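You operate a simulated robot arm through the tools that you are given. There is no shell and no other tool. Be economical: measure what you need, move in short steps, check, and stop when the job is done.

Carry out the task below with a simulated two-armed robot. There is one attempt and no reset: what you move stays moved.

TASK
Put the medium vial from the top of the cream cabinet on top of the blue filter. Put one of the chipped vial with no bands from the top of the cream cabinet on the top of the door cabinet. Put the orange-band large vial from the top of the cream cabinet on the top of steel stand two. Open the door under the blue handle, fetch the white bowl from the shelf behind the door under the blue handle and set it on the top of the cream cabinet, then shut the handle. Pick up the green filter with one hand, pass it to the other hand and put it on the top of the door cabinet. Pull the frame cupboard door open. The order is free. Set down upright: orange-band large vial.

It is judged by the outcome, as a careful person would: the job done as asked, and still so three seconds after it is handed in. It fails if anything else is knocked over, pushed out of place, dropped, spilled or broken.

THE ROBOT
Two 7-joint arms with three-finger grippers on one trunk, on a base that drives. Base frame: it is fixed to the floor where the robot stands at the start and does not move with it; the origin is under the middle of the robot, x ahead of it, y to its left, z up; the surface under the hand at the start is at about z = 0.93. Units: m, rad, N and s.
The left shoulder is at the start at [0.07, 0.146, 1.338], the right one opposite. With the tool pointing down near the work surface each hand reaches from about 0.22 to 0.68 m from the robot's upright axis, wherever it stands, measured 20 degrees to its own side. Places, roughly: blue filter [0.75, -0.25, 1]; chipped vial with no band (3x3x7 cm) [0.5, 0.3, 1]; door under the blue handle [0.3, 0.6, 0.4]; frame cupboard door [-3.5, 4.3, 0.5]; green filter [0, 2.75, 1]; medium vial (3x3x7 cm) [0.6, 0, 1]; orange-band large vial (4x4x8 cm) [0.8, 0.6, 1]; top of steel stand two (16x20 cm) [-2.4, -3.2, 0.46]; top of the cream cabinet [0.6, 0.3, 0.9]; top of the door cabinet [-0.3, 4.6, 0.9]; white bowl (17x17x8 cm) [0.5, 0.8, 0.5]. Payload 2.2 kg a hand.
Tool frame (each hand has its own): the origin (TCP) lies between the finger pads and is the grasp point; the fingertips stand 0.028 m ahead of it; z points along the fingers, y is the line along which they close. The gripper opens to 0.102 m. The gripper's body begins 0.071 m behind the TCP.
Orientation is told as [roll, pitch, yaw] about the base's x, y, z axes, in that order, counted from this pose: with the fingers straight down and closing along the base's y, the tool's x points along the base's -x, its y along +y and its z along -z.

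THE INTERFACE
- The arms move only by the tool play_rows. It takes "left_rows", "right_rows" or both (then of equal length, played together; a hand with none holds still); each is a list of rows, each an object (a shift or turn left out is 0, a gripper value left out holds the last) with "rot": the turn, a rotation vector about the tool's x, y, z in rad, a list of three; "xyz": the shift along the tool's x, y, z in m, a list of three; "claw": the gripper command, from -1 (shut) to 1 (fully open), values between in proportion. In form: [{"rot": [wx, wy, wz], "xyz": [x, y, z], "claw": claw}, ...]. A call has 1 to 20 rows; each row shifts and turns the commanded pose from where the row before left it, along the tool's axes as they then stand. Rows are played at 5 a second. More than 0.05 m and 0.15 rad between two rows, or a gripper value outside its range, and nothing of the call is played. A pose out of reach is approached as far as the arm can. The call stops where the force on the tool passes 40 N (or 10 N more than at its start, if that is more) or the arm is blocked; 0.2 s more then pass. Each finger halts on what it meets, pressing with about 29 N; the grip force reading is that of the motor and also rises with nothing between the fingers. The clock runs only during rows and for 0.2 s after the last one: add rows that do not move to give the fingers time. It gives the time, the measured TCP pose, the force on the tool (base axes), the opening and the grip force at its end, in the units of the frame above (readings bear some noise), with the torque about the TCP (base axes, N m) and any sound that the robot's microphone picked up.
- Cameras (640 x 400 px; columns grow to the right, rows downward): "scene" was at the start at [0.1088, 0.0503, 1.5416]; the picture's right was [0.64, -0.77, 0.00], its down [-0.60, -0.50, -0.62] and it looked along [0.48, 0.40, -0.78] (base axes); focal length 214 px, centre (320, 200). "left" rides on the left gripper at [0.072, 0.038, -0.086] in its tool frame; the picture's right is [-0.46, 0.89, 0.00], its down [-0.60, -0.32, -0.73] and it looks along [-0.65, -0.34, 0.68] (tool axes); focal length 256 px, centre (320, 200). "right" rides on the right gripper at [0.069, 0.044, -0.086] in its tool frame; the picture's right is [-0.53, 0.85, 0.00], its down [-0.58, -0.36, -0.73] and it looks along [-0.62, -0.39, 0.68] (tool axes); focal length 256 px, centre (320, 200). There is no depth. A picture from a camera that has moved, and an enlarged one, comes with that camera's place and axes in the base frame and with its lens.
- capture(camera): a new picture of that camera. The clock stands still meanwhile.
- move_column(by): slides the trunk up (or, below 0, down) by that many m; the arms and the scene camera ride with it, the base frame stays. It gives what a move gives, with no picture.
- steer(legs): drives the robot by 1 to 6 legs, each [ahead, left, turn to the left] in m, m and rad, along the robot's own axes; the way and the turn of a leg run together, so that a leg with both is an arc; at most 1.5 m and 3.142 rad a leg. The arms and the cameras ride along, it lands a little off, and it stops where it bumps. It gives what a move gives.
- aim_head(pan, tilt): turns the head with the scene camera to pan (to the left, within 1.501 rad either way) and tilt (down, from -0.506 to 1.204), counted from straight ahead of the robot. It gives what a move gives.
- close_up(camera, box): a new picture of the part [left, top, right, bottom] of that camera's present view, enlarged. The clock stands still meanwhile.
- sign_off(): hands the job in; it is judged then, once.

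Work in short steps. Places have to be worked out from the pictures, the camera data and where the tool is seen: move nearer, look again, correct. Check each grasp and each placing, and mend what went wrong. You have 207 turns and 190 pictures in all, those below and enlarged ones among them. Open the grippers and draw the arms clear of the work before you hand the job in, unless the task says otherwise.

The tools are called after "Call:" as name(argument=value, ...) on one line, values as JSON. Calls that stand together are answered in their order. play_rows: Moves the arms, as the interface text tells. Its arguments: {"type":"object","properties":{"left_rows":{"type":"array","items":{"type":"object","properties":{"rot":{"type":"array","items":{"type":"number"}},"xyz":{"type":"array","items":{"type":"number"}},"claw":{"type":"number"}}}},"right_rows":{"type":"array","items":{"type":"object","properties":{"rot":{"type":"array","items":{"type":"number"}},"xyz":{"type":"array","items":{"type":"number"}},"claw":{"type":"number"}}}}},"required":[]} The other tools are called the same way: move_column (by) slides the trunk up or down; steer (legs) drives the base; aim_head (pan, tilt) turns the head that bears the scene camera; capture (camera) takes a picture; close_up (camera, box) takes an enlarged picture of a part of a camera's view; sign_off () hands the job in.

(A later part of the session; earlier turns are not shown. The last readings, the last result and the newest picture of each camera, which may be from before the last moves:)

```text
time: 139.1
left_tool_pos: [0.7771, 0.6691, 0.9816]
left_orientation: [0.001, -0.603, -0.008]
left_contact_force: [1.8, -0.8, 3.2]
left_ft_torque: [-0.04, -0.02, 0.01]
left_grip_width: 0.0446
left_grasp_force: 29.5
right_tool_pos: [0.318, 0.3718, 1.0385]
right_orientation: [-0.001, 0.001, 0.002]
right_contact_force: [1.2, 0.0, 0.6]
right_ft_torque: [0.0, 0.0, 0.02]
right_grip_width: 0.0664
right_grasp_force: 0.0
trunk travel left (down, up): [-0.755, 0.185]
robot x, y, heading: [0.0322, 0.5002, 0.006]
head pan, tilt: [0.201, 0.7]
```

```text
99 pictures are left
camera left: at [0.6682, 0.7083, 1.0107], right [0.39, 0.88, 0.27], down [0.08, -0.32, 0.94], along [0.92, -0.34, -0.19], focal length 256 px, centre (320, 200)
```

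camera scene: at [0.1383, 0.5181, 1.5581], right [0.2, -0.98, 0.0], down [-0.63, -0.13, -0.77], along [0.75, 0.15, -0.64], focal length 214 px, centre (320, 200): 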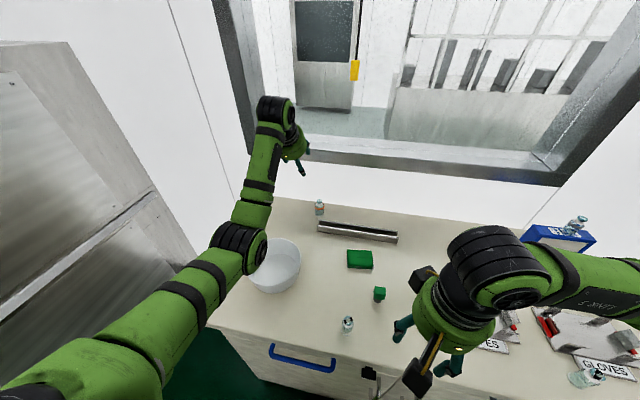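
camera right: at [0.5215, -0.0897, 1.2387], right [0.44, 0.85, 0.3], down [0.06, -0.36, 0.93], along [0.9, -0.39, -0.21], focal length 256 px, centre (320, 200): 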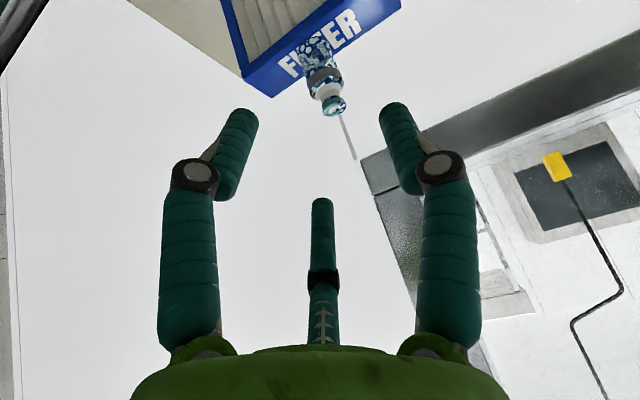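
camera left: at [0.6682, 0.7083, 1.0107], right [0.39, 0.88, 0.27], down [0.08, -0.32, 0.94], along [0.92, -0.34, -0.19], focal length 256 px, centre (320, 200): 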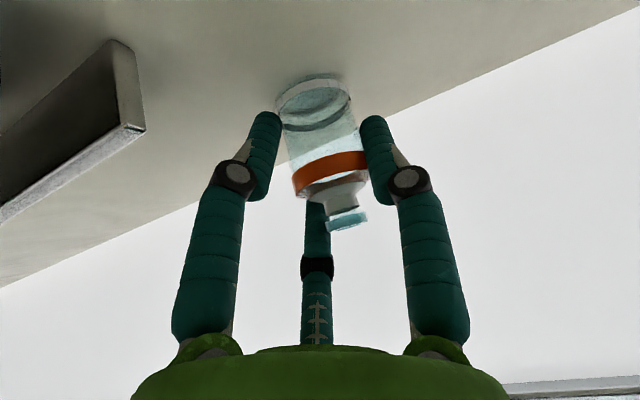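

Upright and firm. I lift 0.16 m and draw it back 0.25 m.

Call:
play_rows(left_rows=[{"xyz": [-0.0226, 0, -0.033]}, {"xyz": [-0.0226, 0, -0.033]}, {"xyz": [-0.0226, 0, -0.033]}, {"xyz": [-0.0226, 0, -0.033]}, {"xyz": [0.034, 0, -0.0235]}, {"xyz": [0.034, 0, -0.0235]}, {"xyz": [0.034, 0, -0.0235]}, {"xyz": [0.034, 0, -0.0235]}, {"xyz": [0.034, 0, -0.0235]}, {"xyz": [0.034, 0, -0.0235]}, {}])

Call:
capture(camera="left")

Call:
capture(camera="scene")

```text
time: 141.5
left_tool_pos: [0.5292, 0.6697, 1.1411]
left_orientation: [0.003, -0.6, -0.005]
left_contact_force: [0.6, -0.3, -0.2]
left_ft_torque: [0.03, 0.01, 0.01]
left_grip_width: 0.0451
left_grasp_force: 28.6
right_tool_pos: [0.3183, 0.372, 1.0357]
right_orientation: [-0.001, 0.002, 0.002]
right_contact_force: [0.6, -0.6, 0.1]
right_ft_torque: [-0.04, 0.0, 0.04]
right_grip_width: 0.0662
right_grasp_force: 0.1
trunk travel left (down, up): [-0.755, 0.185]
robot x, y, heading: [0.0316, 0.4969, 0.003]
head pan, tilt: [0.201, 0.7]
```

```text
98 pictures are left
camera left: at [0.421, 0.7092, 1.1714], right [0.39, 0.88, 0.26], down [0.08, -0.32, 0.94], along [0.92, -0.34, -0.2], focal length 256 px, centre (320, 200)
```

left: 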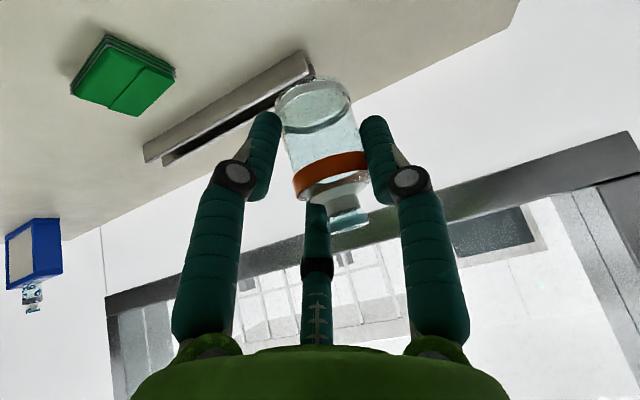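

```text
97 pictures are left
camera scene: at [0.1658, 0.5181, 1.4376], right [0.2, -0.98, 0.0], down [-0.63, -0.13, -0.76], along [0.75, 0.15, -0.64], focal length 214 px, centre (320, 200)
```

scene: 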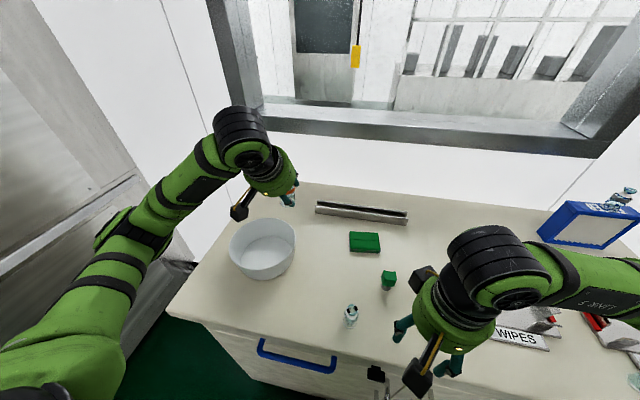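

Orange vial held upright. I check whether the near vial V1 is chipped as well.

Call:
close_up(camera="scene", box=[330, 290, 370, 330])

```text
10.00 times, centred on (350, 310) of scene
camera zoom: at [0.1658, 0.5181, 1.4376], right [0.2, -0.98, 0.0], down [-0.63, -0.13, -0.76], along [0.75, 0.15, -0.64], focal length 2145 px, centre (20, -900)
```

zoom: 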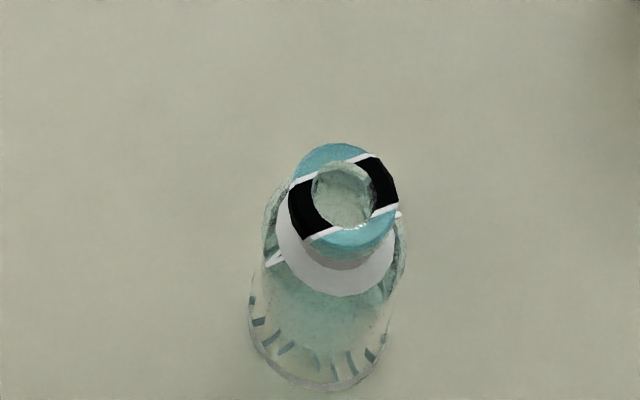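

V2 matches the listed place best, so I use V2. I drive to about (0, 0.30) and tilt the right hand for it.

Call:
steer(legs=[[-0.08, 0, 0], [0, -0.2, 0]])

Call:
play_rows(right_rows=[{"xyz": [0, 0, -0.04], "rot": [0, -0.15, 0], "claw": 0.2}, {"xyz": [0, 0, -0.04], "rot": [0, -0.15, 0]}, {"xyz": [0, 0, -0.03], "rot": [0, -0.15, 0]}, {"rot": [0, -0.15, 0]}, {"xyz": [-0.02, 0.03, 0]}, {"xyz": [-0.02, 0.03, 0]}, {"xyz": [-0.02, 0.03, 0]}, {}])

Call:
capture(camera="right")

Call:
capture(camera="scene")

```text
time: 143.8
left_tool_pos: [0.4499, 0.475, 1.1421]
left_orientation: [0.0, -0.601, -0.003]
left_contact_force: [0.3, 0.0, -1.7]
left_ft_torque: [0.01, 0.02, -0.02]
left_grip_width: 0.0452
left_grasp_force: 29.3
right_tool_pos: [0.2401, 0.1753, 1.0376]
right_orientation: [-0.001, 0.0, 0.006]
right_contact_force: [0.3, 0.8, -0.3]
right_ft_torque: [0.01, 0.03, -0.03]
right_grip_width: 0.0667
right_grasp_force: 0.0
trunk travel left (down, up): [-0.755, 0.185]
robot x, y, heading: [-0.0456, 0.2991, 0.003]
head pan, tilt: [0.201, 0.7]
```

```text
time: 145.6
left_tool_pos: [0.4498, 0.4738, 1.1425]
left_orientation: [0.004, -0.602, -0.002]
left_contact_force: [-0.2, 0.8, -0.4]
left_ft_torque: [0.01, -0.01, -0.02]
left_grip_width: 0.0449
left_grasp_force: 28.9
right_tool_pos: [0.3322, 0.3026, 1.2197]
right_orientation: [0.0, -0.601, 0.005]
right_contact_force: [0.1, 0.0, 0.7]
right_ft_torque: [-0.02, 0.0, 0.0]
right_grip_width: 0.0611
right_grasp_force: 0.0
right hand out of reach, approached as far as the arm can: row 1, 2, 3, 4
trunk travel left (down, up): [-0.755, 0.185]
robot x, y, heading: [-0.0495, 0.3033, 0.005]
head pan, tilt: [0.201, 0.7]
```

```text
95 pictures are left
camera right: at [0.2258, 0.3459, 1.2515], right [0.44, 0.85, 0.3], down [0.07, -0.36, 0.93], along [0.9, -0.39, -0.21], focal length 256 px, centre (320, 200)
```

right: 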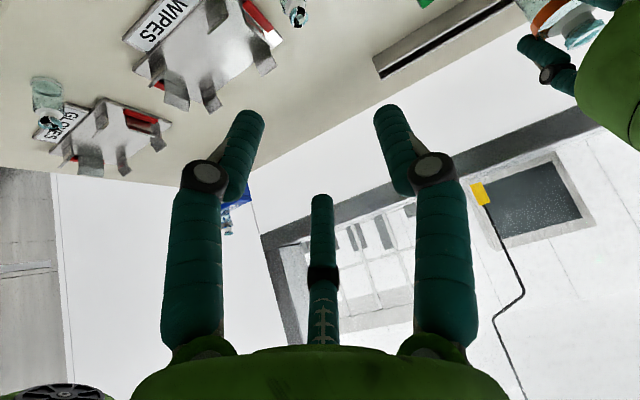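

```text
94 pictures are left
camera scene: at [0.0865, 0.3195, 1.4378], right [0.2, -0.98, 0.0], down [-0.63, -0.13, -0.77], along [0.75, 0.16, -0.64], focal length 214 px, centre (320, 200)
```

scene: 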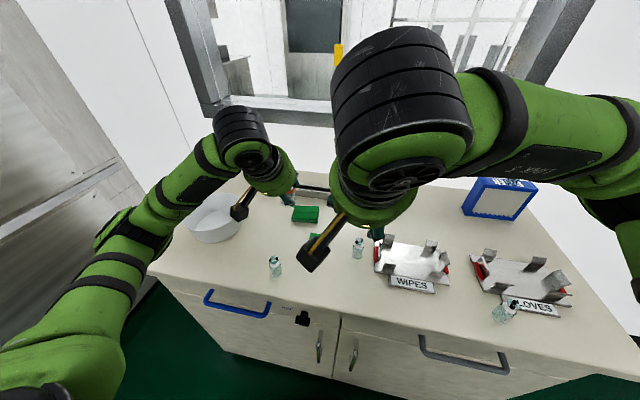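

V2 center is near [0.468, 0.29]. I move the left hand away 0.1 m and bring the right hand to pre-grasp.

Call:
play_rows(left_rows=[{"xyz": [0, 0.02, 0]}, {"xyz": [0, 0.02, 0]}, {"xyz": [0, 0.02, 0]}, {"xyz": [0, 0.02, 0]}, {"xyz": [0, 0.02, 0]}, {}], right_rows=[{"xyz": [0.0066, -0.0027, 0.0354]}, {"xyz": [0.0066, -0.0027, 0.0354]}, {"xyz": [0.0066, -0.0027, 0.0354]}, {"xyz": [0.0066, -0.0027, 0.0354]}, {"xyz": [0.0066, -0.0027, 0.0354]}, {}])

Call:
capture(camera="right")

```text
time: 146.9
left_tool_pos: [0.4501, 0.574, 1.1435]
left_orientation: [0.001, -0.601, -0.001]
left_contact_force: [1.1, 0.0, -0.2]
left_ft_torque: [0.03, 0.01, 0.0]
left_grip_width: 0.045
left_grasp_force: 29.4
right_tool_pos: [0.4023, 0.2903, 1.0583]
right_orientation: [0.001, -0.599, 0.005]
right_contact_force: [0.2, -0.7, -0.5]
right_ft_torque: [-0.01, 0.01, 0.01]
right_grip_width: 0.0609
right_grasp_force: 0.1
trunk travel left (down, up): [-0.755, 0.185]
robot x, y, heading: [-0.0426, 0.3015, 0.002]
head pan, tilt: [0.201, 0.7]
```

```text
93 pictures are left
camera right: at [0.2976, 0.3322, 1.0888], right [0.44, 0.85, 0.3], down [0.07, -0.36, 0.93], along [0.9, -0.38, -0.21], focal length 256 px, centre (320, 200)
```

right: 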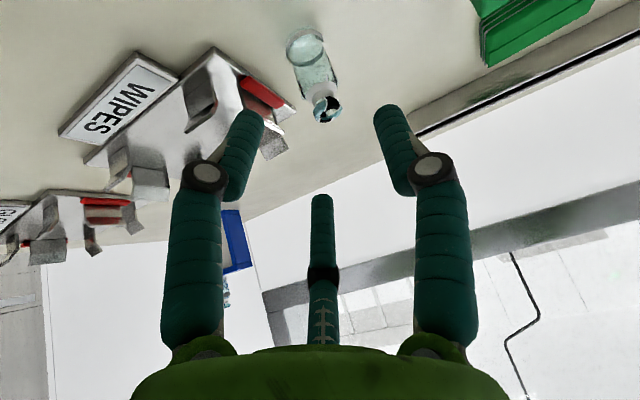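

V2 at [0.467, 0.289]. I advance to just short of its axis and check centering.

Call:
play_rows(right_rows=[{"xyz": [0.0012, 0, 0.0265]}, {"xyz": [0.0013, 0, 0.0265]}, {"xyz": [0.0012, 0, 0.0265]}, {"xyz": [0.0013, 0, 0.0265]}, {}])

Call:
capture(camera="right")

```text
time: 148.2
left_tool_pos: [0.4474, 0.5726, 1.143]
left_orientation: [0.004, -0.604, -0.003]
left_contact_force: [-0.8, 0.2, -0.5]
left_ft_torque: [0.0, 0.02, 0.0]
left_grip_width: 0.0449
left_grasp_force: 29.1
right_tool_pos: [0.4555, 0.2891, 0.9668]
right_orientation: [0.001, -0.6, 0.008]
right_contact_force: [-4.6, -2.6, 3.0]
right_ft_torque: [0.15, -0.13, 0.11]
right_grip_width: 0.0689
right_grasp_force: 3.7
trunk travel left (down, up): [-0.755, 0.185]
robot x, y, heading: [-0.0481, 0.2941, 0.003]
head pan, tilt: [0.201, 0.7]
```

```text
92 pictures are left
camera right: at [0.3498, 0.3309, 0.9991], right [0.44, 0.85, 0.3], down [0.07, -0.36, 0.93], along [0.9, -0.38, -0.21], focal length 256 px, centre (320, 200)
```

right: 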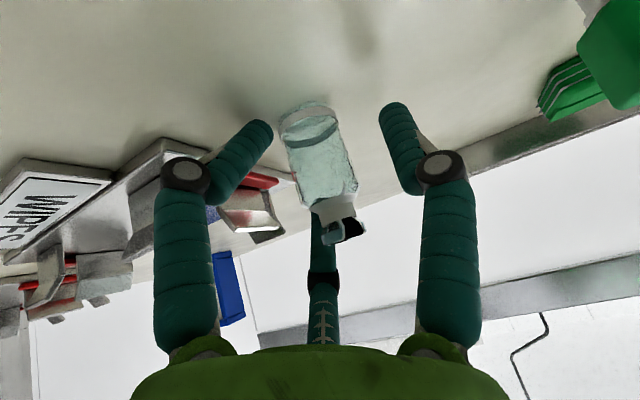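

The −y finger is touching something, probably the WIPES holder. I retreat 3 cm, narrow the opening, and approach again.

Call:
play_rows(right_rows=[{"xyz": [0, 0, -0.03]}, {"claw": -0.05}, {}])

Call:
capture(camera="right")

Call:
close_up(camera="scene", box=[320, 200, 480, 310])

```text
time: 148.9
left_tool_pos: [0.4495, 0.5738, 1.1422]
left_orientation: [0.004, -0.602, 0.0]
left_contact_force: [0.2, 0.8, -0.3]
left_ft_torque: [-0.01, 0.01, -0.02]
left_grip_width: 0.0449
left_grasp_force: 29.1
right_tool_pos: [0.4426, 0.2903, 0.9915]
right_orientation: [0.0, -0.599, 0.006]
right_contact_force: [-0.6, 0.1, -0.2]
right_ft_torque: [-0.04, 0.05, -0.01]
right_grip_width: 0.0481
right_grasp_force: 0.0
trunk travel left (down, up): [-0.755, 0.185]
robot x, y, heading: [-0.0456, 0.3016, 0.004]
head pan, tilt: [0.201, 0.7]
```

```text
91 pictures are left
camera right: at [0.3367, 0.333, 1.023], right [0.44, 0.85, 0.3], down [0.07, -0.36, 0.93], along [0.9, -0.39, -0.22], focal length 256 px, centre (320, 200)
```

right: 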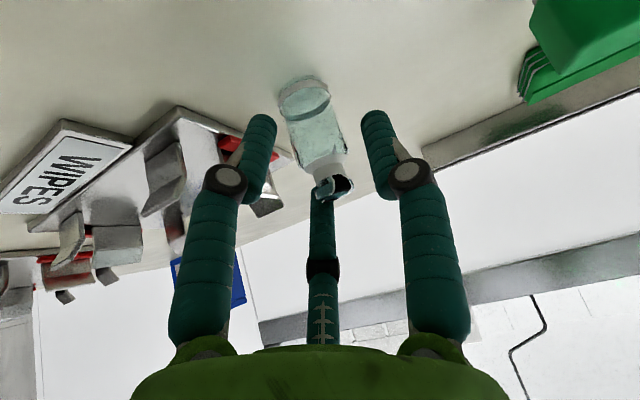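

```text
3.64 times, centred on (400, 255) of scene
camera zoom: at [0.0876, 0.3206, 1.4376], right [0.2, -0.98, 0.0], down [-0.63, -0.13, -0.76], along [0.75, 0.16, -0.64], focal length 780 px, centre (29, 0)
```

zoom: 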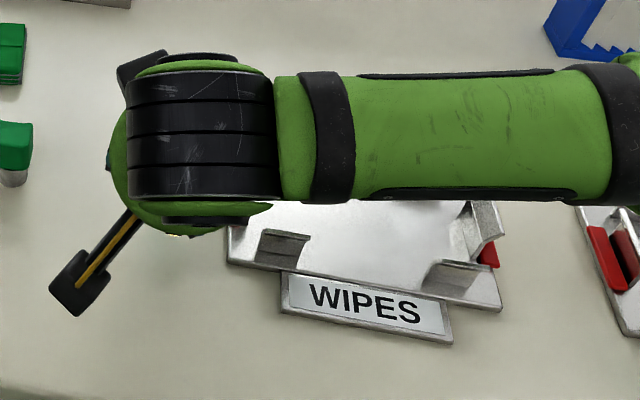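

Holder clip edge is at y≈0.25; I narrow a bit more and advance 2.2 cm, then close.

Call:
play_rows(right_rows=[{"claw": -0.13}, {"xyz": [0, 0, 0.011]}, {"xyz": [0, 0, 0.011]}, {}])

Call:
capture(camera="right")

```text
time: 149.9
left_tool_pos: [0.449, 0.5744, 1.1424]
left_orientation: [0.002, -0.603, -0.001]
left_contact_force: [-0.4, -0.4, -0.5]
left_ft_torque: [0.0, -0.01, 0.0]
left_grip_width: 0.0447
left_grasp_force: 29.0
right_tool_pos: [0.4533, 0.2898, 0.9715]
right_orientation: [0.001, -0.6, 0.006]
right_contact_force: [-0.1, 0.0, 0.3]
right_ft_torque: [0.03, 0.01, 0.0]
right_grip_width: 0.0444
right_grasp_force: 0.1
trunk travel left (down, up): [-0.755, 0.185]
robot x, y, heading: [-0.0454, 0.3003, 0.009]
head pan, tilt: [0.201, 0.7]
```

```text
89 pictures are left
camera right: at [0.3482, 0.3329, 1.004], right [0.44, 0.85, 0.3], down [0.07, -0.36, 0.93], along [0.9, -0.38, -0.21], focal length 256 px, centre (320, 200)
```

right: 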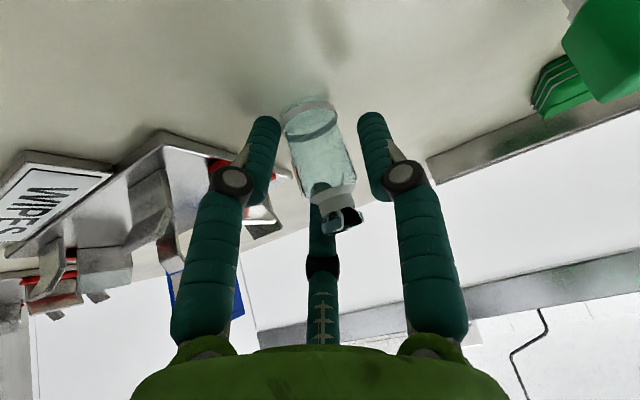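

No contact, centered. Close and lift.

Call:
play_rows(right_rows=[{"claw": -0.3}, {"claw": -1}, {}, {}, {}])

Call:
capture(camera="right")

```text
time: 151.2
left_tool_pos: [0.4494, 0.5742, 1.1415]
left_orientation: [0.0, -0.602, -0.002]
left_contact_force: [0.9, -0.4, -0.5]
left_ft_torque: [0.02, 0.03, 0.01]
left_grip_width: 0.0448
left_grasp_force: 28.9
right_tool_pos: [0.4545, 0.2905, 0.9731]
right_orientation: [0.0, -0.599, 0.006]
right_contact_force: [-0.3, 0.8, -0.2]
right_ft_torque: [0.0, 0.03, 0.01]
right_grip_width: 0.0336
right_grasp_force: 29.2
trunk travel left (down, up): [-0.755, 0.185]
robot x, y, heading: [-0.0447, 0.3021, 0.003]
head pan, tilt: [0.201, 0.7]
```

```text
88 pictures are left
camera right: at [0.3484, 0.3328, 1.0041], right [0.44, 0.85, 0.3], down [0.07, -0.36, 0.93], along [0.9, -0.39, -0.21], focal length 256 px, centre (320, 200)
```

right: 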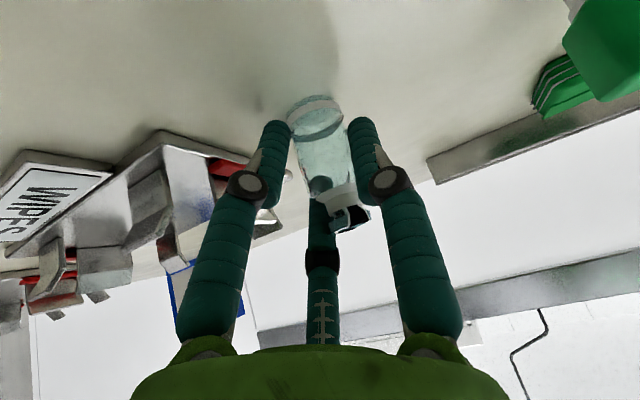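

Vial upright and gripped. I lift it 0.16 m and draw both hands in a bit.

Call:
play_rows(left_rows=[{}, {}, {}, {}, {"xyz": [0.027, 0, -0.0188]}, {"xyz": [0.027, 0, -0.0188]}, {"xyz": [0.027, 0, -0.0188]}, {}], right_rows=[{"xyz": [-0.0226, 0, -0.033]}, {"xyz": [-0.0226, 0, -0.033]}, {"xyz": [-0.0226, 0, -0.033]}, {"xyz": [-0.0226, 0, -0.033]}, {"xyz": [0.027, -0.03, -0.0188]}, {"xyz": [0.027, -0.03, -0.0188]}, {"xyz": [0.027, -0.03, -0.0188]}, {}])

Call:
steer(legs=[[-0.6, 0, 0]])

Call:
capture(camera="scene")

Call:
capture(camera="right")

```text
time: 152.9
left_tool_pos: [0.3519, 0.5767, 1.1418]
left_orientation: [0.002, -0.599, -0.002]
left_contact_force: [0.6, -0.5, -0.5]
left_ft_torque: [0.05, 0.05, 0.0]
left_grip_width: 0.0447
left_grasp_force: 28.8
right_tool_pos: [0.3565, 0.1988, 1.1329]
right_orientation: [-0.002, -0.6, 0.007]
right_contact_force: [0.7, 1.2, 0.6]
right_ft_torque: [0.02, 0.02, -0.02]
right_grip_width: 0.0338
right_grasp_force: 29.5
trunk travel left (down, up): [-0.755, 0.185]
robot x, y, heading: [-0.0485, 0.301, 0.006]
head pan, tilt: [0.201, 0.7]
```

```text
time: 156.4
left_tool_pos: [-0.2635, 0.573, 1.1436]
left_orientation: [0.003, -0.601, 0.011]
left_contact_force: [-0.3, 0.0, 0.0]
left_ft_torque: [-0.03, 0.0, -0.01]
left_grip_width: 0.0444
left_grasp_force: 28.7
right_tool_pos: [-0.2537, 0.1966, 1.1332]
right_orientation: [0.0, -0.598, 0.018]
right_contact_force: [-0.1, 0.4, 0.4]
right_ft_torque: [-0.04, 0.04, 0.01]
right_grip_width: 0.0335
right_grasp_force: 28.8
trunk travel left (down, up): [-0.755, 0.185]
robot x, y, heading: [-0.6583, 0.2936, 0.023]
head pan, tilt: [0.201, 0.7]
```

```text
87 pictures are left
camera scene: at [-0.5235, 0.3148, 1.4376], right [0.22, -0.98, 0.0], down [-0.63, -0.14, -0.76], along [0.75, 0.17, -0.64], focal length 214 px, centre (320, 200)
```

scene: 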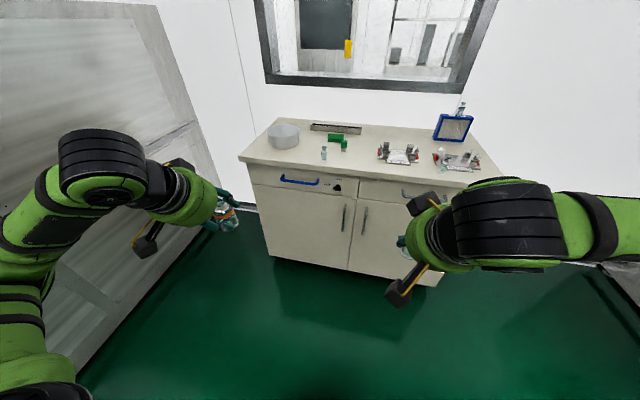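

```text
86 pictures are left
camera right: at [-0.3601, 0.2376, 1.1649], right [0.43, 0.85, 0.3], down [0.07, -0.36, 0.93], along [0.9, -0.37, -0.22], focal length 256 px, centre (320, 200)
```

right: 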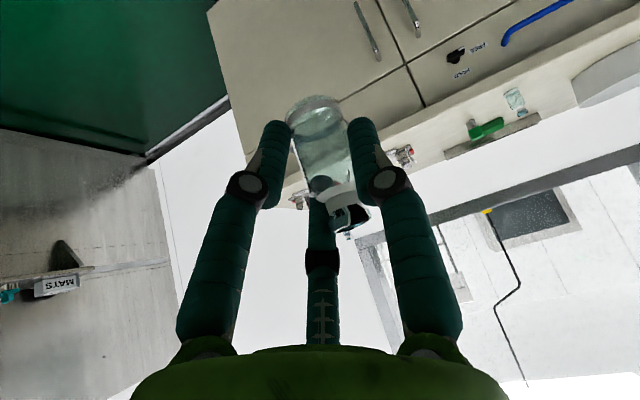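

All well. I look to the right/back to plan the drive to steel stand two.

Call:
steer(legs=[[-0.4, 0, -1.0]])

Call:
aim_head(pan=-1.0, tilt=0.35)

Call:
capture(camera="scene")

Call:
aim_head(pan=0.0, tilt=0.35)

Call:
capture(camera="scene")

```text
time: 159.4
left_tool_pos: [-0.5499, 0.2867, 1.1431]
left_orientation: [0.002, -0.6, -1.006]
left_contact_force: [0.5, -0.3, -0.6]
left_ft_torque: [0.05, 0.03, 0.0]
left_grip_width: 0.0445
left_grasp_force: 28.9
right_tool_pos: [-0.8663, 0.0796, 1.1336]
right_orientation: [-0.001, -0.599, -0.996]
right_contact_force: [-0.1, 0.7, -0.5]
right_ft_torque: [0.01, 0.0, 0.0]
right_grip_width: 0.0335
right_grasp_force: 28.8
trunk travel left (down, up): [-0.755, 0.185]
robot x, y, heading: [-0.9966, 0.4756, -0.999]
head pan, tilt: [0.201, 0.7]
```

```text
time: 160.8
left_tool_pos: [-0.5503, 0.286, 1.1435]
left_orientation: [0.002, -0.602, -1.006]
left_contact_force: [0.8, -0.6, -0.2]
left_ft_torque: [0.03, -0.01, 0.01]
left_grip_width: 0.0444
left_grasp_force: 29.2
right_tool_pos: [-0.8661, 0.0795, 1.134]
right_orientation: [0.0, -0.599, -0.995]
right_contact_force: [-0.7, -0.6, -0.1]
right_ft_torque: [-0.02, 0.02, 0.01]
right_grip_width: 0.0335
right_grasp_force: 28.8
trunk travel left (down, up): [-0.755, 0.185]
robot x, y, heading: [-0.9958, 0.4736, -0.997]
head pan, tilt: [-1.0, 0.351]
```

```text
85 pictures are left
camera scene: at [-1.0073, 0.349, 1.4691], right [-0.91, 0.41, 0.0], down [0.14, 0.31, -0.94], along [-0.39, -0.85, -0.34], focal length 214 px, centre (320, 200)
```

scene: 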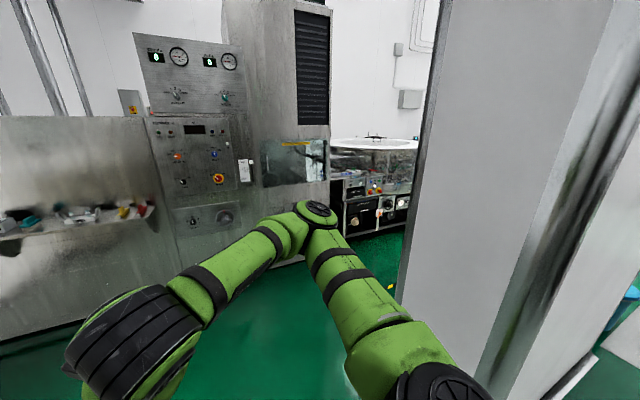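

```text
time: 162.0
left_tool_pos: [-0.5512, 0.2871, 1.1427]
left_orientation: [0.002, -0.603, -1.006]
left_contact_force: [0.0, 0.5, 0.0]
left_ft_torque: [-0.05, 0.05, 0.0]
left_grip_width: 0.0442
left_grasp_force: 28.8
right_tool_pos: [-0.8669, 0.08, 1.1339]
right_orientation: [-0.001, -0.599, -0.997]
right_contact_force: [-0.3, -0.4, -1.2]
right_ft_torque: [-0.01, -0.06, -0.01]
right_grip_width: 0.0331
right_grasp_force: 29.5
trunk travel left (down, up): [-0.755, 0.185]
robot x, y, heading: [-0.9939, 0.4721, -1.001]
head pan, tilt: [0.0, 0.351]
```

```text
84 pictures are left
camera scene: at [-0.9184, 0.3555, 1.4691], right [-0.84, -0.54, 0.0], down [-0.19, 0.29, -0.94], along [0.51, -0.79, -0.34], focal length 214 px, centre (320, 200)
```

scene: 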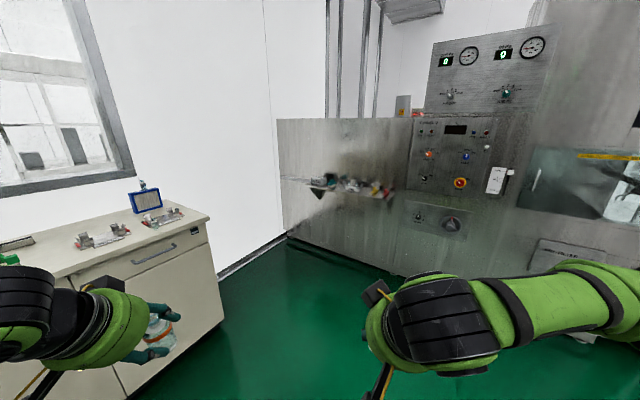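

A machine front runs at y≈−1.55 and a wall end at about (−2.2, −0.7); the way lies between. I turn and drive ~1.1 m toward (−1.45, −0.55), then look.

Call:
steer(legs=[[0, 0, -0.97], [1.1, 0, 0]])

Call:
capture(camera="scene")

```text
time: 170.2
left_tool_pos: [-1.3052, -1.0284, 1.1432]
left_orientation: [0.001, -0.602, -1.959]
left_contact_force: [0.2, 0.6, 0.0]
left_ft_torque: [-0.01, -0.01, 0.02]
left_grip_width: 0.0436
left_grasp_force: 28.8
right_tool_pos: [-1.6545, -0.8901, 1.1343]
right_orientation: [0.0, -0.601, -1.951]
right_contact_force: [-0.2, 0.8, 0.5]
right_ft_torque: [-0.01, -0.02, -0.03]
right_grip_width: 0.0331
right_grasp_force: 28.9
trunk travel left (down, up): [-0.755, 0.185]
robot x, y, heading: [-1.4105, -0.5563, -1.959]
head pan, tilt: [0.0, 0.351]
```

```text
83 pictures are left
camera scene: at [-1.462, -0.6861, 1.4692], right [-0.93, 0.37, 0.0], down [0.13, 0.32, -0.94], along [-0.35, -0.87, -0.34], focal length 214 px, centre (320, 200)
```

scene: 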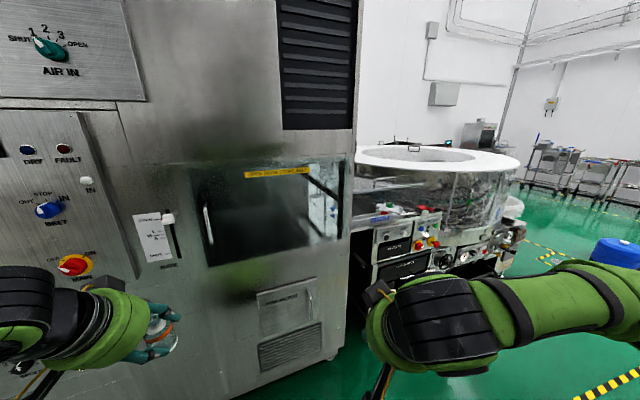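

Machine corner is at about (−2.0, −1.6), a round unit beyond. I look to the right to see the way round.

Call:
aim_head(pan=-0.9, tilt=0.35)

Call:
capture(camera="scene")

Call:
close_up(camera="scene", box=[0, 90, 200, 240])

```text
time: 171.4
left_tool_pos: [-1.3048, -1.0278, 1.1441]
left_orientation: [0.002, -0.602, -1.96]
left_contact_force: [0.2, -0.2, 0.3]
left_ft_torque: [0.0, 0.02, 0.02]
left_grip_width: 0.0438
left_grasp_force: 29.4
right_tool_pos: [-1.6562, -0.8905, 1.1334]
right_orientation: [0.001, -0.599, -1.95]
right_contact_force: [0.9, -0.2, -0.1]
right_ft_torque: [0.02, 0.01, -0.03]
right_grip_width: 0.0332
right_grasp_force: 28.6
trunk travel left (down, up): [-0.755, 0.185]
robot x, y, heading: [-1.4105, -0.5558, -1.956]
head pan, tilt: [-0.901, 0.351]
```

```text
82 pictures are left
camera scene: at [-1.5172, -0.627, 1.4691], right [-0.29, 0.96, 0.0], down [0.33, 0.1, -0.94], along [-0.9, -0.27, -0.34], focal length 214 px, centre (320, 200)
```

scene: 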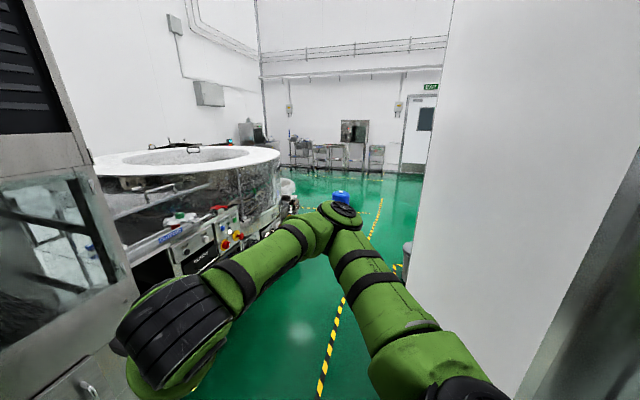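

```text
2.67 times, centred on (100, 165) of scene
camera zoom: at [-1.5172, -0.627, 1.4691], right [-0.29, 0.96, 0.0], down [0.33, 0.1, -0.94], along [-0.9, -0.27, -0.34], focal length 572 px, centre (907, 293)
```

zoom: 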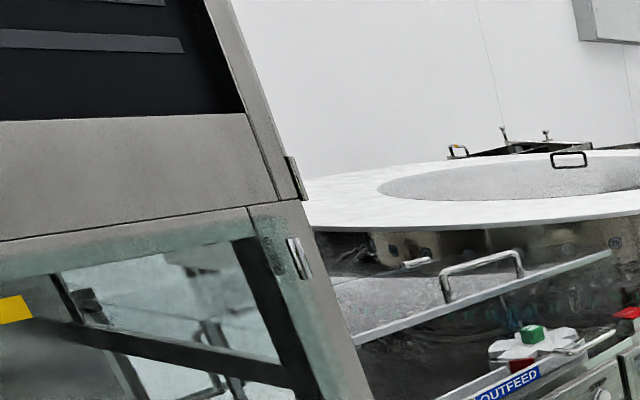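

The way around the round unit leads west along y≈−0.9. I turn and drive there in steps.

Call:
steer(legs=[[0, 0, -1.02], [1.25, 0, 0]])

Call:
aim_head(pan=0.5, tilt=0.35)

Call:
capture(camera="scene")

```text
time: 173.5
left_tool_pos: [-1.6093, -1.007, 1.1384]
left_orientation: [-0.003, -0.596, -2.598]
left_contact_force: [0.1, -0.4, -0.2]
left_ft_torque: [0.04, -0.02, 0.0]
left_grip_width: 0.0436
left_grasp_force: 29.2
right_tool_pos: [-1.8013, -0.6897, 1.1269]
right_orientation: [-0.019, -0.582, -2.55]
right_contact_force: [0.3, 0.0, -0.4]
right_ft_torque: [-0.01, -0.04, 0.04]
right_grip_width: 0.0327
right_grasp_force: 29.3
trunk travel left (down, up): [-0.755, 0.185]
robot x, y, heading: [-1.4084, -0.5578, -2.589]
head pan, tilt: [-0.901, 0.351]
stopped in leg 1: the robot was blocked; the commanded pose is now the measured one
```

```text
time: 175.0
left_tool_pos: [-1.6119, -1.0074, 1.1378]
left_orientation: [-0.004, -0.594, -2.597]
left_contact_force: [0.2, 0.3, -0.5]
left_ft_torque: [-0.03, -0.03, -0.02]
left_grip_width: 0.0436
left_grasp_force: 29.1
right_tool_pos: [-1.803, -0.6904, 1.1259]
right_orientation: [-0.015, -0.581, -2.558]
right_contact_force: [0.1, -0.2, -0.1]
right_ft_torque: [0.01, -0.05, 0.03]
right_grip_width: 0.0328
right_grasp_force: 29.0
trunk travel left (down, up): [-0.755, 0.185]
robot x, y, heading: [-1.4121, -0.5568, -2.589]
head pan, tilt: [0.499, 0.351]
```

```text
80 pictures are left
camera scene: at [-1.5045, -0.6743, 1.4676], right [-0.87, 0.5, 0.0], down [0.18, 0.31, -0.94], along [-0.47, -0.81, -0.35], focal length 214 px, centre (320, 200)
```

scene: 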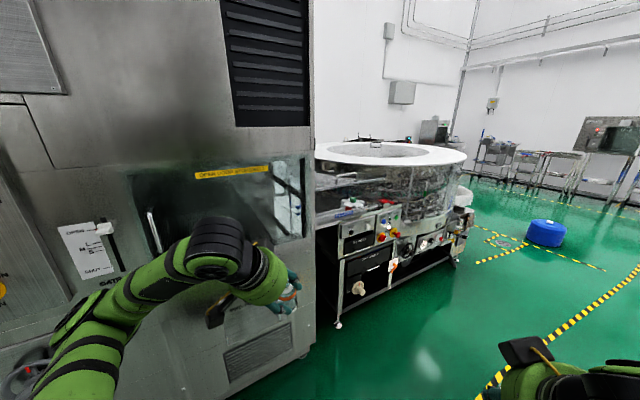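

The right arm met the wall while turning. I strafe away from it and finish the turn.

Call:
steer(legs=[[0, 0.3, 0], [0, 0, -0.45]])

Call:
capture(camera="right")

```text
time: 178.3
left_tool_pos: [-1.6295, -1.1174, 1.1439]
left_orientation: [0.002, -0.604, -3.059]
left_contact_force: [-1.3, -0.6, -0.3]
left_ft_torque: [0.0, -0.02, -0.01]
left_grip_width: 0.0434
left_grasp_force: 28.7
right_tool_pos: [-1.6606, -0.7468, 1.1296]
right_orientation: [-0.01, -0.591, -3.021]
right_contact_force: [-0.7, 0.0, -0.3]
right_ft_torque: [0.01, 0.01, 0.0]
right_grip_width: 0.0331
right_grasp_force: 29.6
trunk travel left (down, up): [-0.755, 0.185]
robot x, y, heading: [-1.2597, -0.8123, -3.052]
head pan, tilt: [0.499, 0.351]
```

```text
79 pictures are left
camera right: at [-1.5514, -0.7793, 1.1618], right [-0.34, -0.89, 0.29], down [-0.11, 0.35, 0.93], along [-0.93, 0.29, -0.22], focal length 256 px, centre (320, 200)
```

right: 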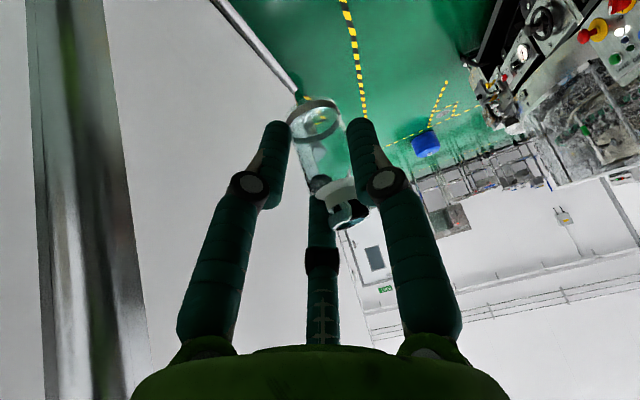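

I strafe 0.14 further from the wall and drive 1.3 m west.

Call:
steer(legs=[[0, 0.14, -0.08], [1.3, 0, 0]])

Call:
aim_head(pan=0.9, tilt=0.35)

Call:
capture(camera="scene")

```text
time: 185.7
left_tool_pos: [-2.9158, -1.2352, 1.1428]
left_orientation: [0.003, -0.604, 3.14]
left_contact_force: [-0.1, 0.3, 0.4]
left_ft_torque: [-0.01, 0.01, -0.01]
left_grip_width: 0.0432
left_grasp_force: 28.6
right_tool_pos: [-2.917, -0.8651, 1.1301]
right_orientation: [-0.01, -0.592, -3.102]
right_contact_force: [-0.8, 0.2, -0.6]
right_ft_torque: [-0.01, 0.01, 0.02]
right_grip_width: 0.0329
right_grasp_force: 29.3
trunk travel left (down, up): [-0.755, 0.185]
robot x, y, heading: [-2.5198, -0.9611, -3.131]
head pan, tilt: [0.499, 0.351]
```

```text
time: 186.6
left_tool_pos: [-2.9161, -1.236, 1.1441]
left_orientation: [0.004, -0.603, 3.141]
left_contact_force: [-0.2, -0.4, 0.2]
left_ft_torque: [-0.01, -0.02, -0.02]
left_grip_width: 0.043
left_grasp_force: 29.2
right_tool_pos: [-2.9171, -0.8651, 1.1295]
right_orientation: [-0.009, -0.59, -3.104]
right_contact_force: [0.0, 0.4, -0.1]
right_ft_torque: [0.0, 0.02, 0.0]
right_grip_width: 0.0324
right_grasp_force: 28.7
trunk travel left (down, up): [-0.755, 0.185]
robot x, y, heading: [-2.5171, -0.9561, -3.127]
head pan, tilt: [0.901, 0.351]
```

```text
78 pictures are left
camera scene: at [-2.6264, -1.0314, 1.4691], right [-0.79, 0.62, 0.0], down [0.21, 0.27, -0.94], along [-0.58, -0.74, -0.34], focal length 214 px, centre (320, 200)
```

scene: 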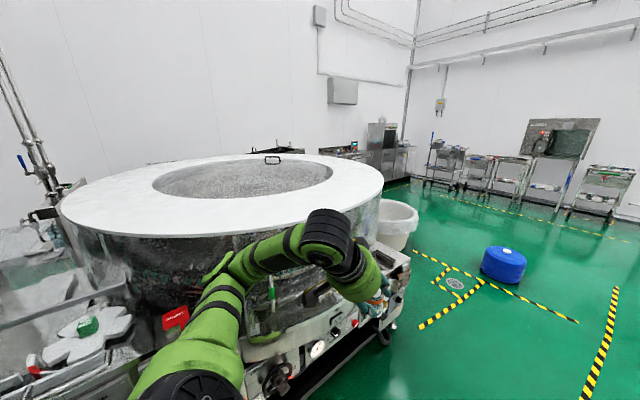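

I look further left, into the gap where stand two should be ([-2.4, -3.2]).

Call:
aim_head(pan=1.5, tilt=0.4)

Call:
capture(camera="scene")

```text
time: 187.6
left_tool_pos: [-2.9165, -1.237, 1.1434]
left_orientation: [0.003, -0.601, 3.142]
left_contact_force: [0.4, -0.9, 0.0]
left_ft_torque: [0.0, -0.04, 0.01]
left_grip_width: 0.0431
left_grasp_force: 28.6
right_tool_pos: [-2.9188, -0.8669, 1.1295]
right_orientation: [-0.009, -0.591, -3.102]
right_contact_force: [0.2, 0.2, 0.0]
right_ft_torque: [-0.01, 0.01, -0.04]
right_grip_width: 0.0327
right_grasp_force: 29.1
trunk travel left (down, up): [-0.755, 0.185]
robot x, y, heading: [-2.5183, -0.956, -3.129]
head pan, tilt: [1.499, 0.4]
```

```text
77 pictures are left
camera scene: at [-2.575, -1.0504, 1.4646], right [-1.0, 0.06, 0.0], down [0.03, 0.39, -0.92], along [-0.06, -0.92, -0.39], focal length 214 px, centre (320, 200)
```

scene: 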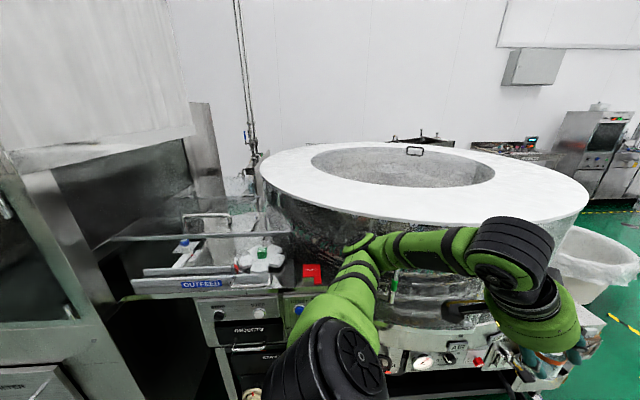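

Triangulating, the round unit is centered near (−3.04, −2.16), radius ~0.68; the stand lies behind it, so I go around its west side. I drive 1.6 m further west and look.

Call:
steer(legs=[[0.9, 0, 0], [0.8, 0, 0.6]])

Call:
aim_head(pan=0.6, tilt=0.35)

Call:
capture(camera="scene")

```text
time: 196.2
left_tool_pos: [-4.3483, -1.6499, 1.1423]
left_orientation: [0.003, -0.605, -2.553]
left_contact_force: [0.3, 0.6, 0.2]
left_ft_torque: [0.0, 0.02, -0.04]
left_grip_width: 0.0425
left_grasp_force: 29.1
right_tool_pos: [-4.5553, -1.3419, 1.129]
right_orientation: [-0.01, -0.591, -2.51]
right_contact_force: [0.0, 0.2, -0.4]
right_ft_torque: [-0.02, -0.01, 0.0]
right_grip_width: 0.0326
right_grasp_force: 28.7
trunk travel left (down, up): [-0.755, 0.185]
robot x, y, heading: [-4.1729, -1.2032, -2.541]
head pan, tilt: [1.499, 0.4]
```

```text
time: 197.4
left_tool_pos: [-4.3473, -1.6492, 1.1433]
left_orientation: [0.004, -0.604, -2.553]
left_contact_force: [-0.6, -0.7, 0.1]
left_ft_torque: [-0.01, 0.0, -0.03]
left_grip_width: 0.0429
left_grasp_force: 29.0
right_tool_pos: [-4.5566, -1.3429, 1.1292]
right_orientation: [-0.008, -0.59, -2.508]
right_contact_force: [-0.4, 0.1, -0.3]
right_ft_torque: [0.0, -0.03, -0.01]
right_grip_width: 0.0324
right_grasp_force: 29.0
trunk travel left (down, up): [-0.755, 0.185]
robot x, y, heading: [-4.1766, -1.1988, -2.54]
head pan, tilt: [0.6, 0.351]
```

```text
76 pictures are left
camera scene: at [-4.2475, -1.3122, 1.4691], right [-0.93, 0.36, 0.0], down [0.12, 0.32, -0.94], along [-0.34, -0.88, -0.34], focal length 214 px, centre (320, 200)
```

scene: 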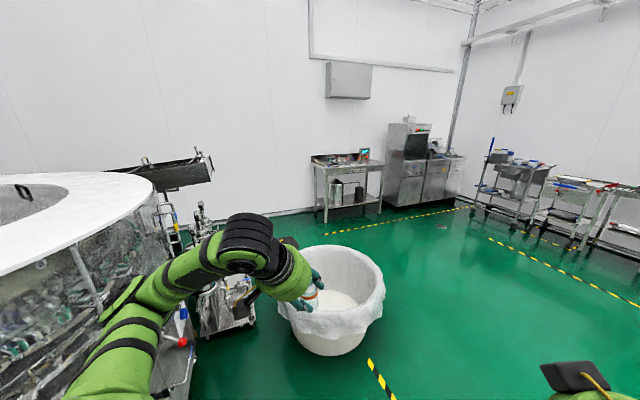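

A bin stands at about (−4.72, −2.35) and a barrel near (−5.1, −1.3). I look right to see the way around the barrel.

Call:
aim_head(pan=-0.4, tilt=0.5)

Call:
capture(camera="scene")

```text
time: 198.7
left_tool_pos: [-4.3475, -1.6493, 1.1433]
left_orientation: [0.002, -0.602, -2.55]
left_contact_force: [0.5, 0.2, -0.2]
left_ft_torque: [0.02, 0.01, 0.03]
left_grip_width: 0.0425
left_grasp_force: 28.9
right_tool_pos: [-4.5566, -1.342, 1.1296]
right_orientation: [-0.008, -0.59, -2.509]
right_contact_force: [0.6, -0.5, -0.1]
right_ft_torque: [-0.02, -0.02, 0.01]
right_grip_width: 0.0323
right_grasp_force: 28.8
trunk travel left (down, up): [-0.755, 0.185]
robot x, y, heading: [-4.1752, -1.1975, -2.537]
head pan, tilt: [-0.4, 0.499]
```

```text
75 pictures are left
camera scene: at [-4.303, -1.2436, 1.4555], right [-0.2, 0.98, 0.0], down [0.47, 0.1, -0.88], along [-0.86, -0.18, -0.48], focal length 214 px, centre (320, 200)
```

scene: 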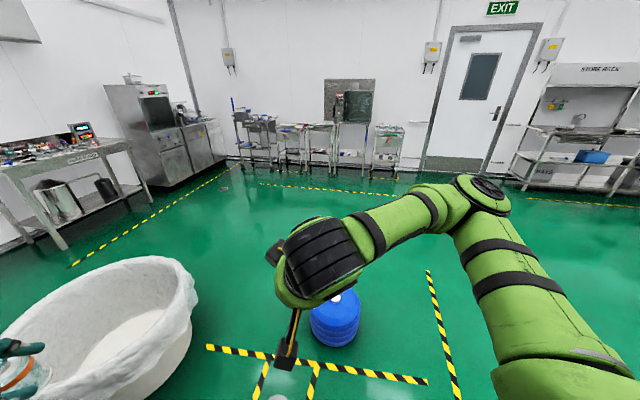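

North and west of the barrel is open floor. I drive around: north-west, west, south, then to (−5.4, −3.2) and turn to face east.

Call:
steer(legs=[[0, 0, 0.97], [-0.65, -0.42, 0], [0, -1.25, 0], [1.4, 0, 0], [1.25, 0.45, 0], [0, 0, 1.57]])

Call:
aim_head(pan=0.0, tilt=0.35)

Call:
capture(camera="scene")

```text
time: 227.7
left_tool_pos: [-4.9138, -2.8679, 1.1431]
left_orientation: [0.003, -0.603, 0.007]
left_contact_force: [0.6, -0.1, 0.4]
left_ft_torque: [-0.03, 0.03, -0.01]
left_grip_width: 0.0415
left_grasp_force: 29.0
right_tool_pos: [-4.9104, -3.2389, 1.1299]
right_orientation: [-0.009, -0.59, 0.047]
right_contact_force: [0.2, -0.5, 0.0]
right_ft_torque: [0.02, -0.02, -0.01]
right_grip_width: 0.0314
right_grasp_force: 28.9
trunk travel left (down, up): [-0.755, 0.185]
robot x, y, heading: [-5.3098, -3.1483, 0.012]
head pan, tilt: [-0.4, 0.499]
```

```text
time: 228.6
left_tool_pos: [-4.9153, -2.8681, 1.1427]
left_orientation: [0.003, -0.602, 0.007]
left_contact_force: [0.1, 0.5, -0.1]
left_ft_torque: [0.02, -0.03, 0.02]
left_grip_width: 0.0417
left_grasp_force: 29.1
right_tool_pos: [-4.9114, -3.2383, 1.1299]
right_orientation: [-0.01, -0.591, 0.048]
right_contact_force: [0.1, 0.0, 0.5]
right_ft_torque: [0.01, -0.03, 0.01]
right_grip_width: 0.0314
right_grasp_force: 28.7
trunk travel left (down, up): [-0.755, 0.185]
robot x, y, heading: [-5.3066, -3.149, 0.016]
head pan, tilt: [0.0, 0.351]
```

```text
74 pictures are left
camera scene: at [-5.1655, -3.1434, 1.4691], right [0.02, -1.0, 0.0], down [-0.34, -0.01, -0.94], along [0.94, 0.01, -0.34], focal length 214 px, centre (320, 200)
```

scene: 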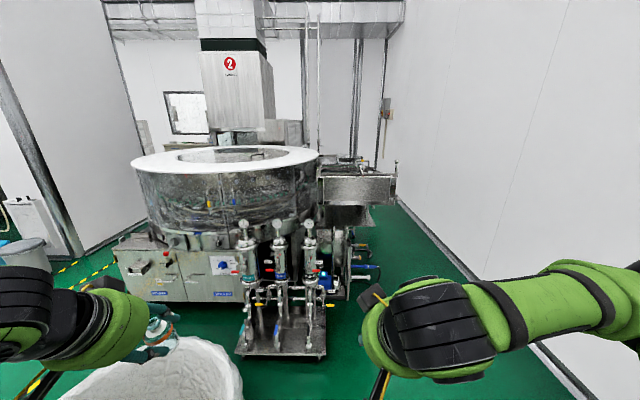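

The grip widths have crept down slightly; I check both hands' pictures.

Call:
capture(camera="left")

Call:
capture(camera="right")

Call:
close_up(camera="scene", box=[200, 130, 420, 280])

```text
73 pictures are left
camera left: at [-5.0243, -2.8307, 1.1731], right [0.38, 0.89, 0.27], down [0.09, -0.32, 0.94], along [0.92, -0.33, -0.2], focal length 256 px, centre (320, 200)
```

left: 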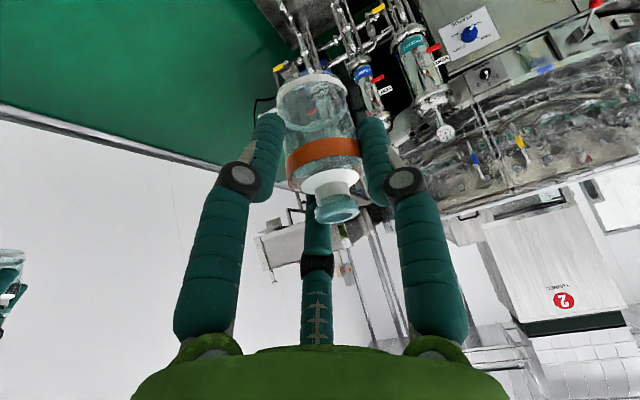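

```text
72 pictures are left
camera right: at [-5.0174, -3.2002, 1.1618], right [0.41, 0.87, 0.29], down [0.09, -0.35, 0.93], along [0.91, -0.35, -0.22], focal length 256 px, centre (320, 200)
```

right: 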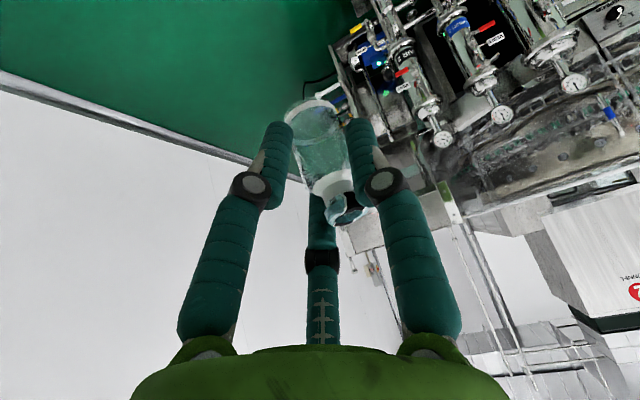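

```text
2.67 times, centred on (310, 205) of scene
camera zoom: at [-5.1655, -3.1434, 1.4691], right [0.02, -1.0, 0.0], down [-0.34, -0.01, -0.94], along [0.94, 0.01, -0.34], focal length 572 px, centre (347, 187)
```

zoom: 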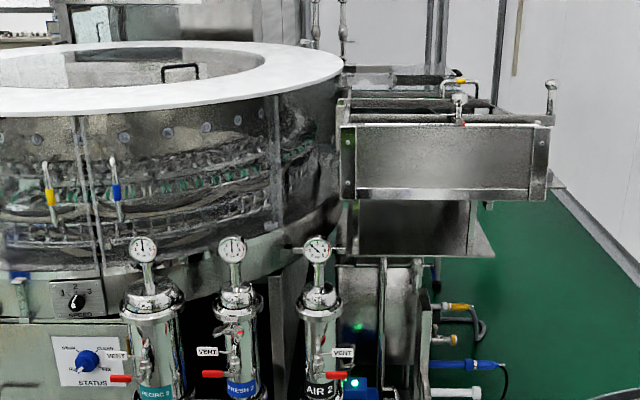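

The vials lean slightly in the grips but are secure. The stand is hidden behind the feeder; I raise the trunk and drive to (−4.3, −4.0) to look along the south corridor.

Call:
steer(legs=[[1.0, -0.8, 0]])

Call:
capture(camera="scene")

Call:
close_up(camera="scene", box=[200, 130, 380, 290])

```text
time: 233.6
left_tool_pos: [-4.0762, -3.5079, 1.1427]
left_orientation: [0.02, -0.591, 0.002]
left_contact_force: [-1.5, -0.3, -0.2]
left_ft_torque: [-0.03, -0.03, -0.02]
left_grip_width: 0.0416
left_grasp_force: 29.0
right_tool_pos: [-4.0648, -3.8805, 1.1284]
right_orientation: [-0.008, -0.59, 0.053]
right_contact_force: [0.8, -0.7, 0.3]
right_ft_torque: [0.02, 0.02, 0.03]
right_grip_width: 0.0313
right_grasp_force: 29.2
trunk travel left (down, up): [-0.755, 0.185]
robot x, y, heading: [-4.4642, -3.7927, 0.023]
head pan, tilt: [0.0, 0.351]
stopped in leg 1: the force on the tool passed its limit at 78 N (the readings are from after the stop); the commanded pose is now the measured one
```

```text
70 pictures are left
camera scene: at [-4.3204, -3.7873, 1.4693], right [0.02, -1.0, 0.0], down [-0.34, -0.01, -0.94], along [0.94, 0.02, -0.34], focal length 214 px, centre (320, 200)
```

scene: 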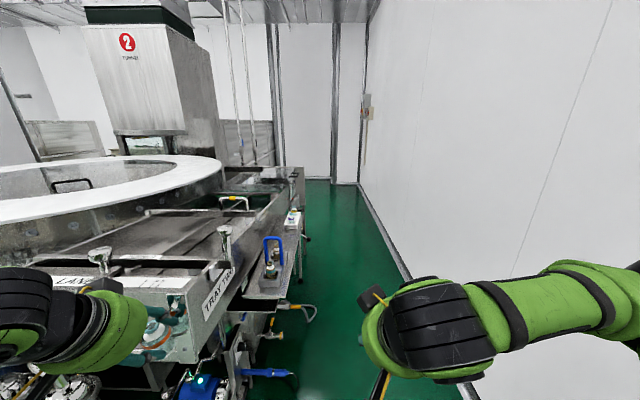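

```text
2.50 times, centred on (290, 210) of scene
camera zoom: at [-4.3204, -3.7873, 1.4693], right [0.02, -1.0, 0.0], down [-0.34, -0.01, -0.94], along [0.94, 0.02, -0.34], focal length 536 px, centre (395, 175)
```

zoom: 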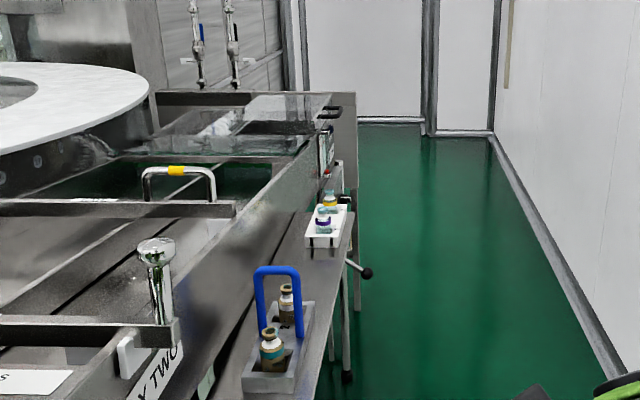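

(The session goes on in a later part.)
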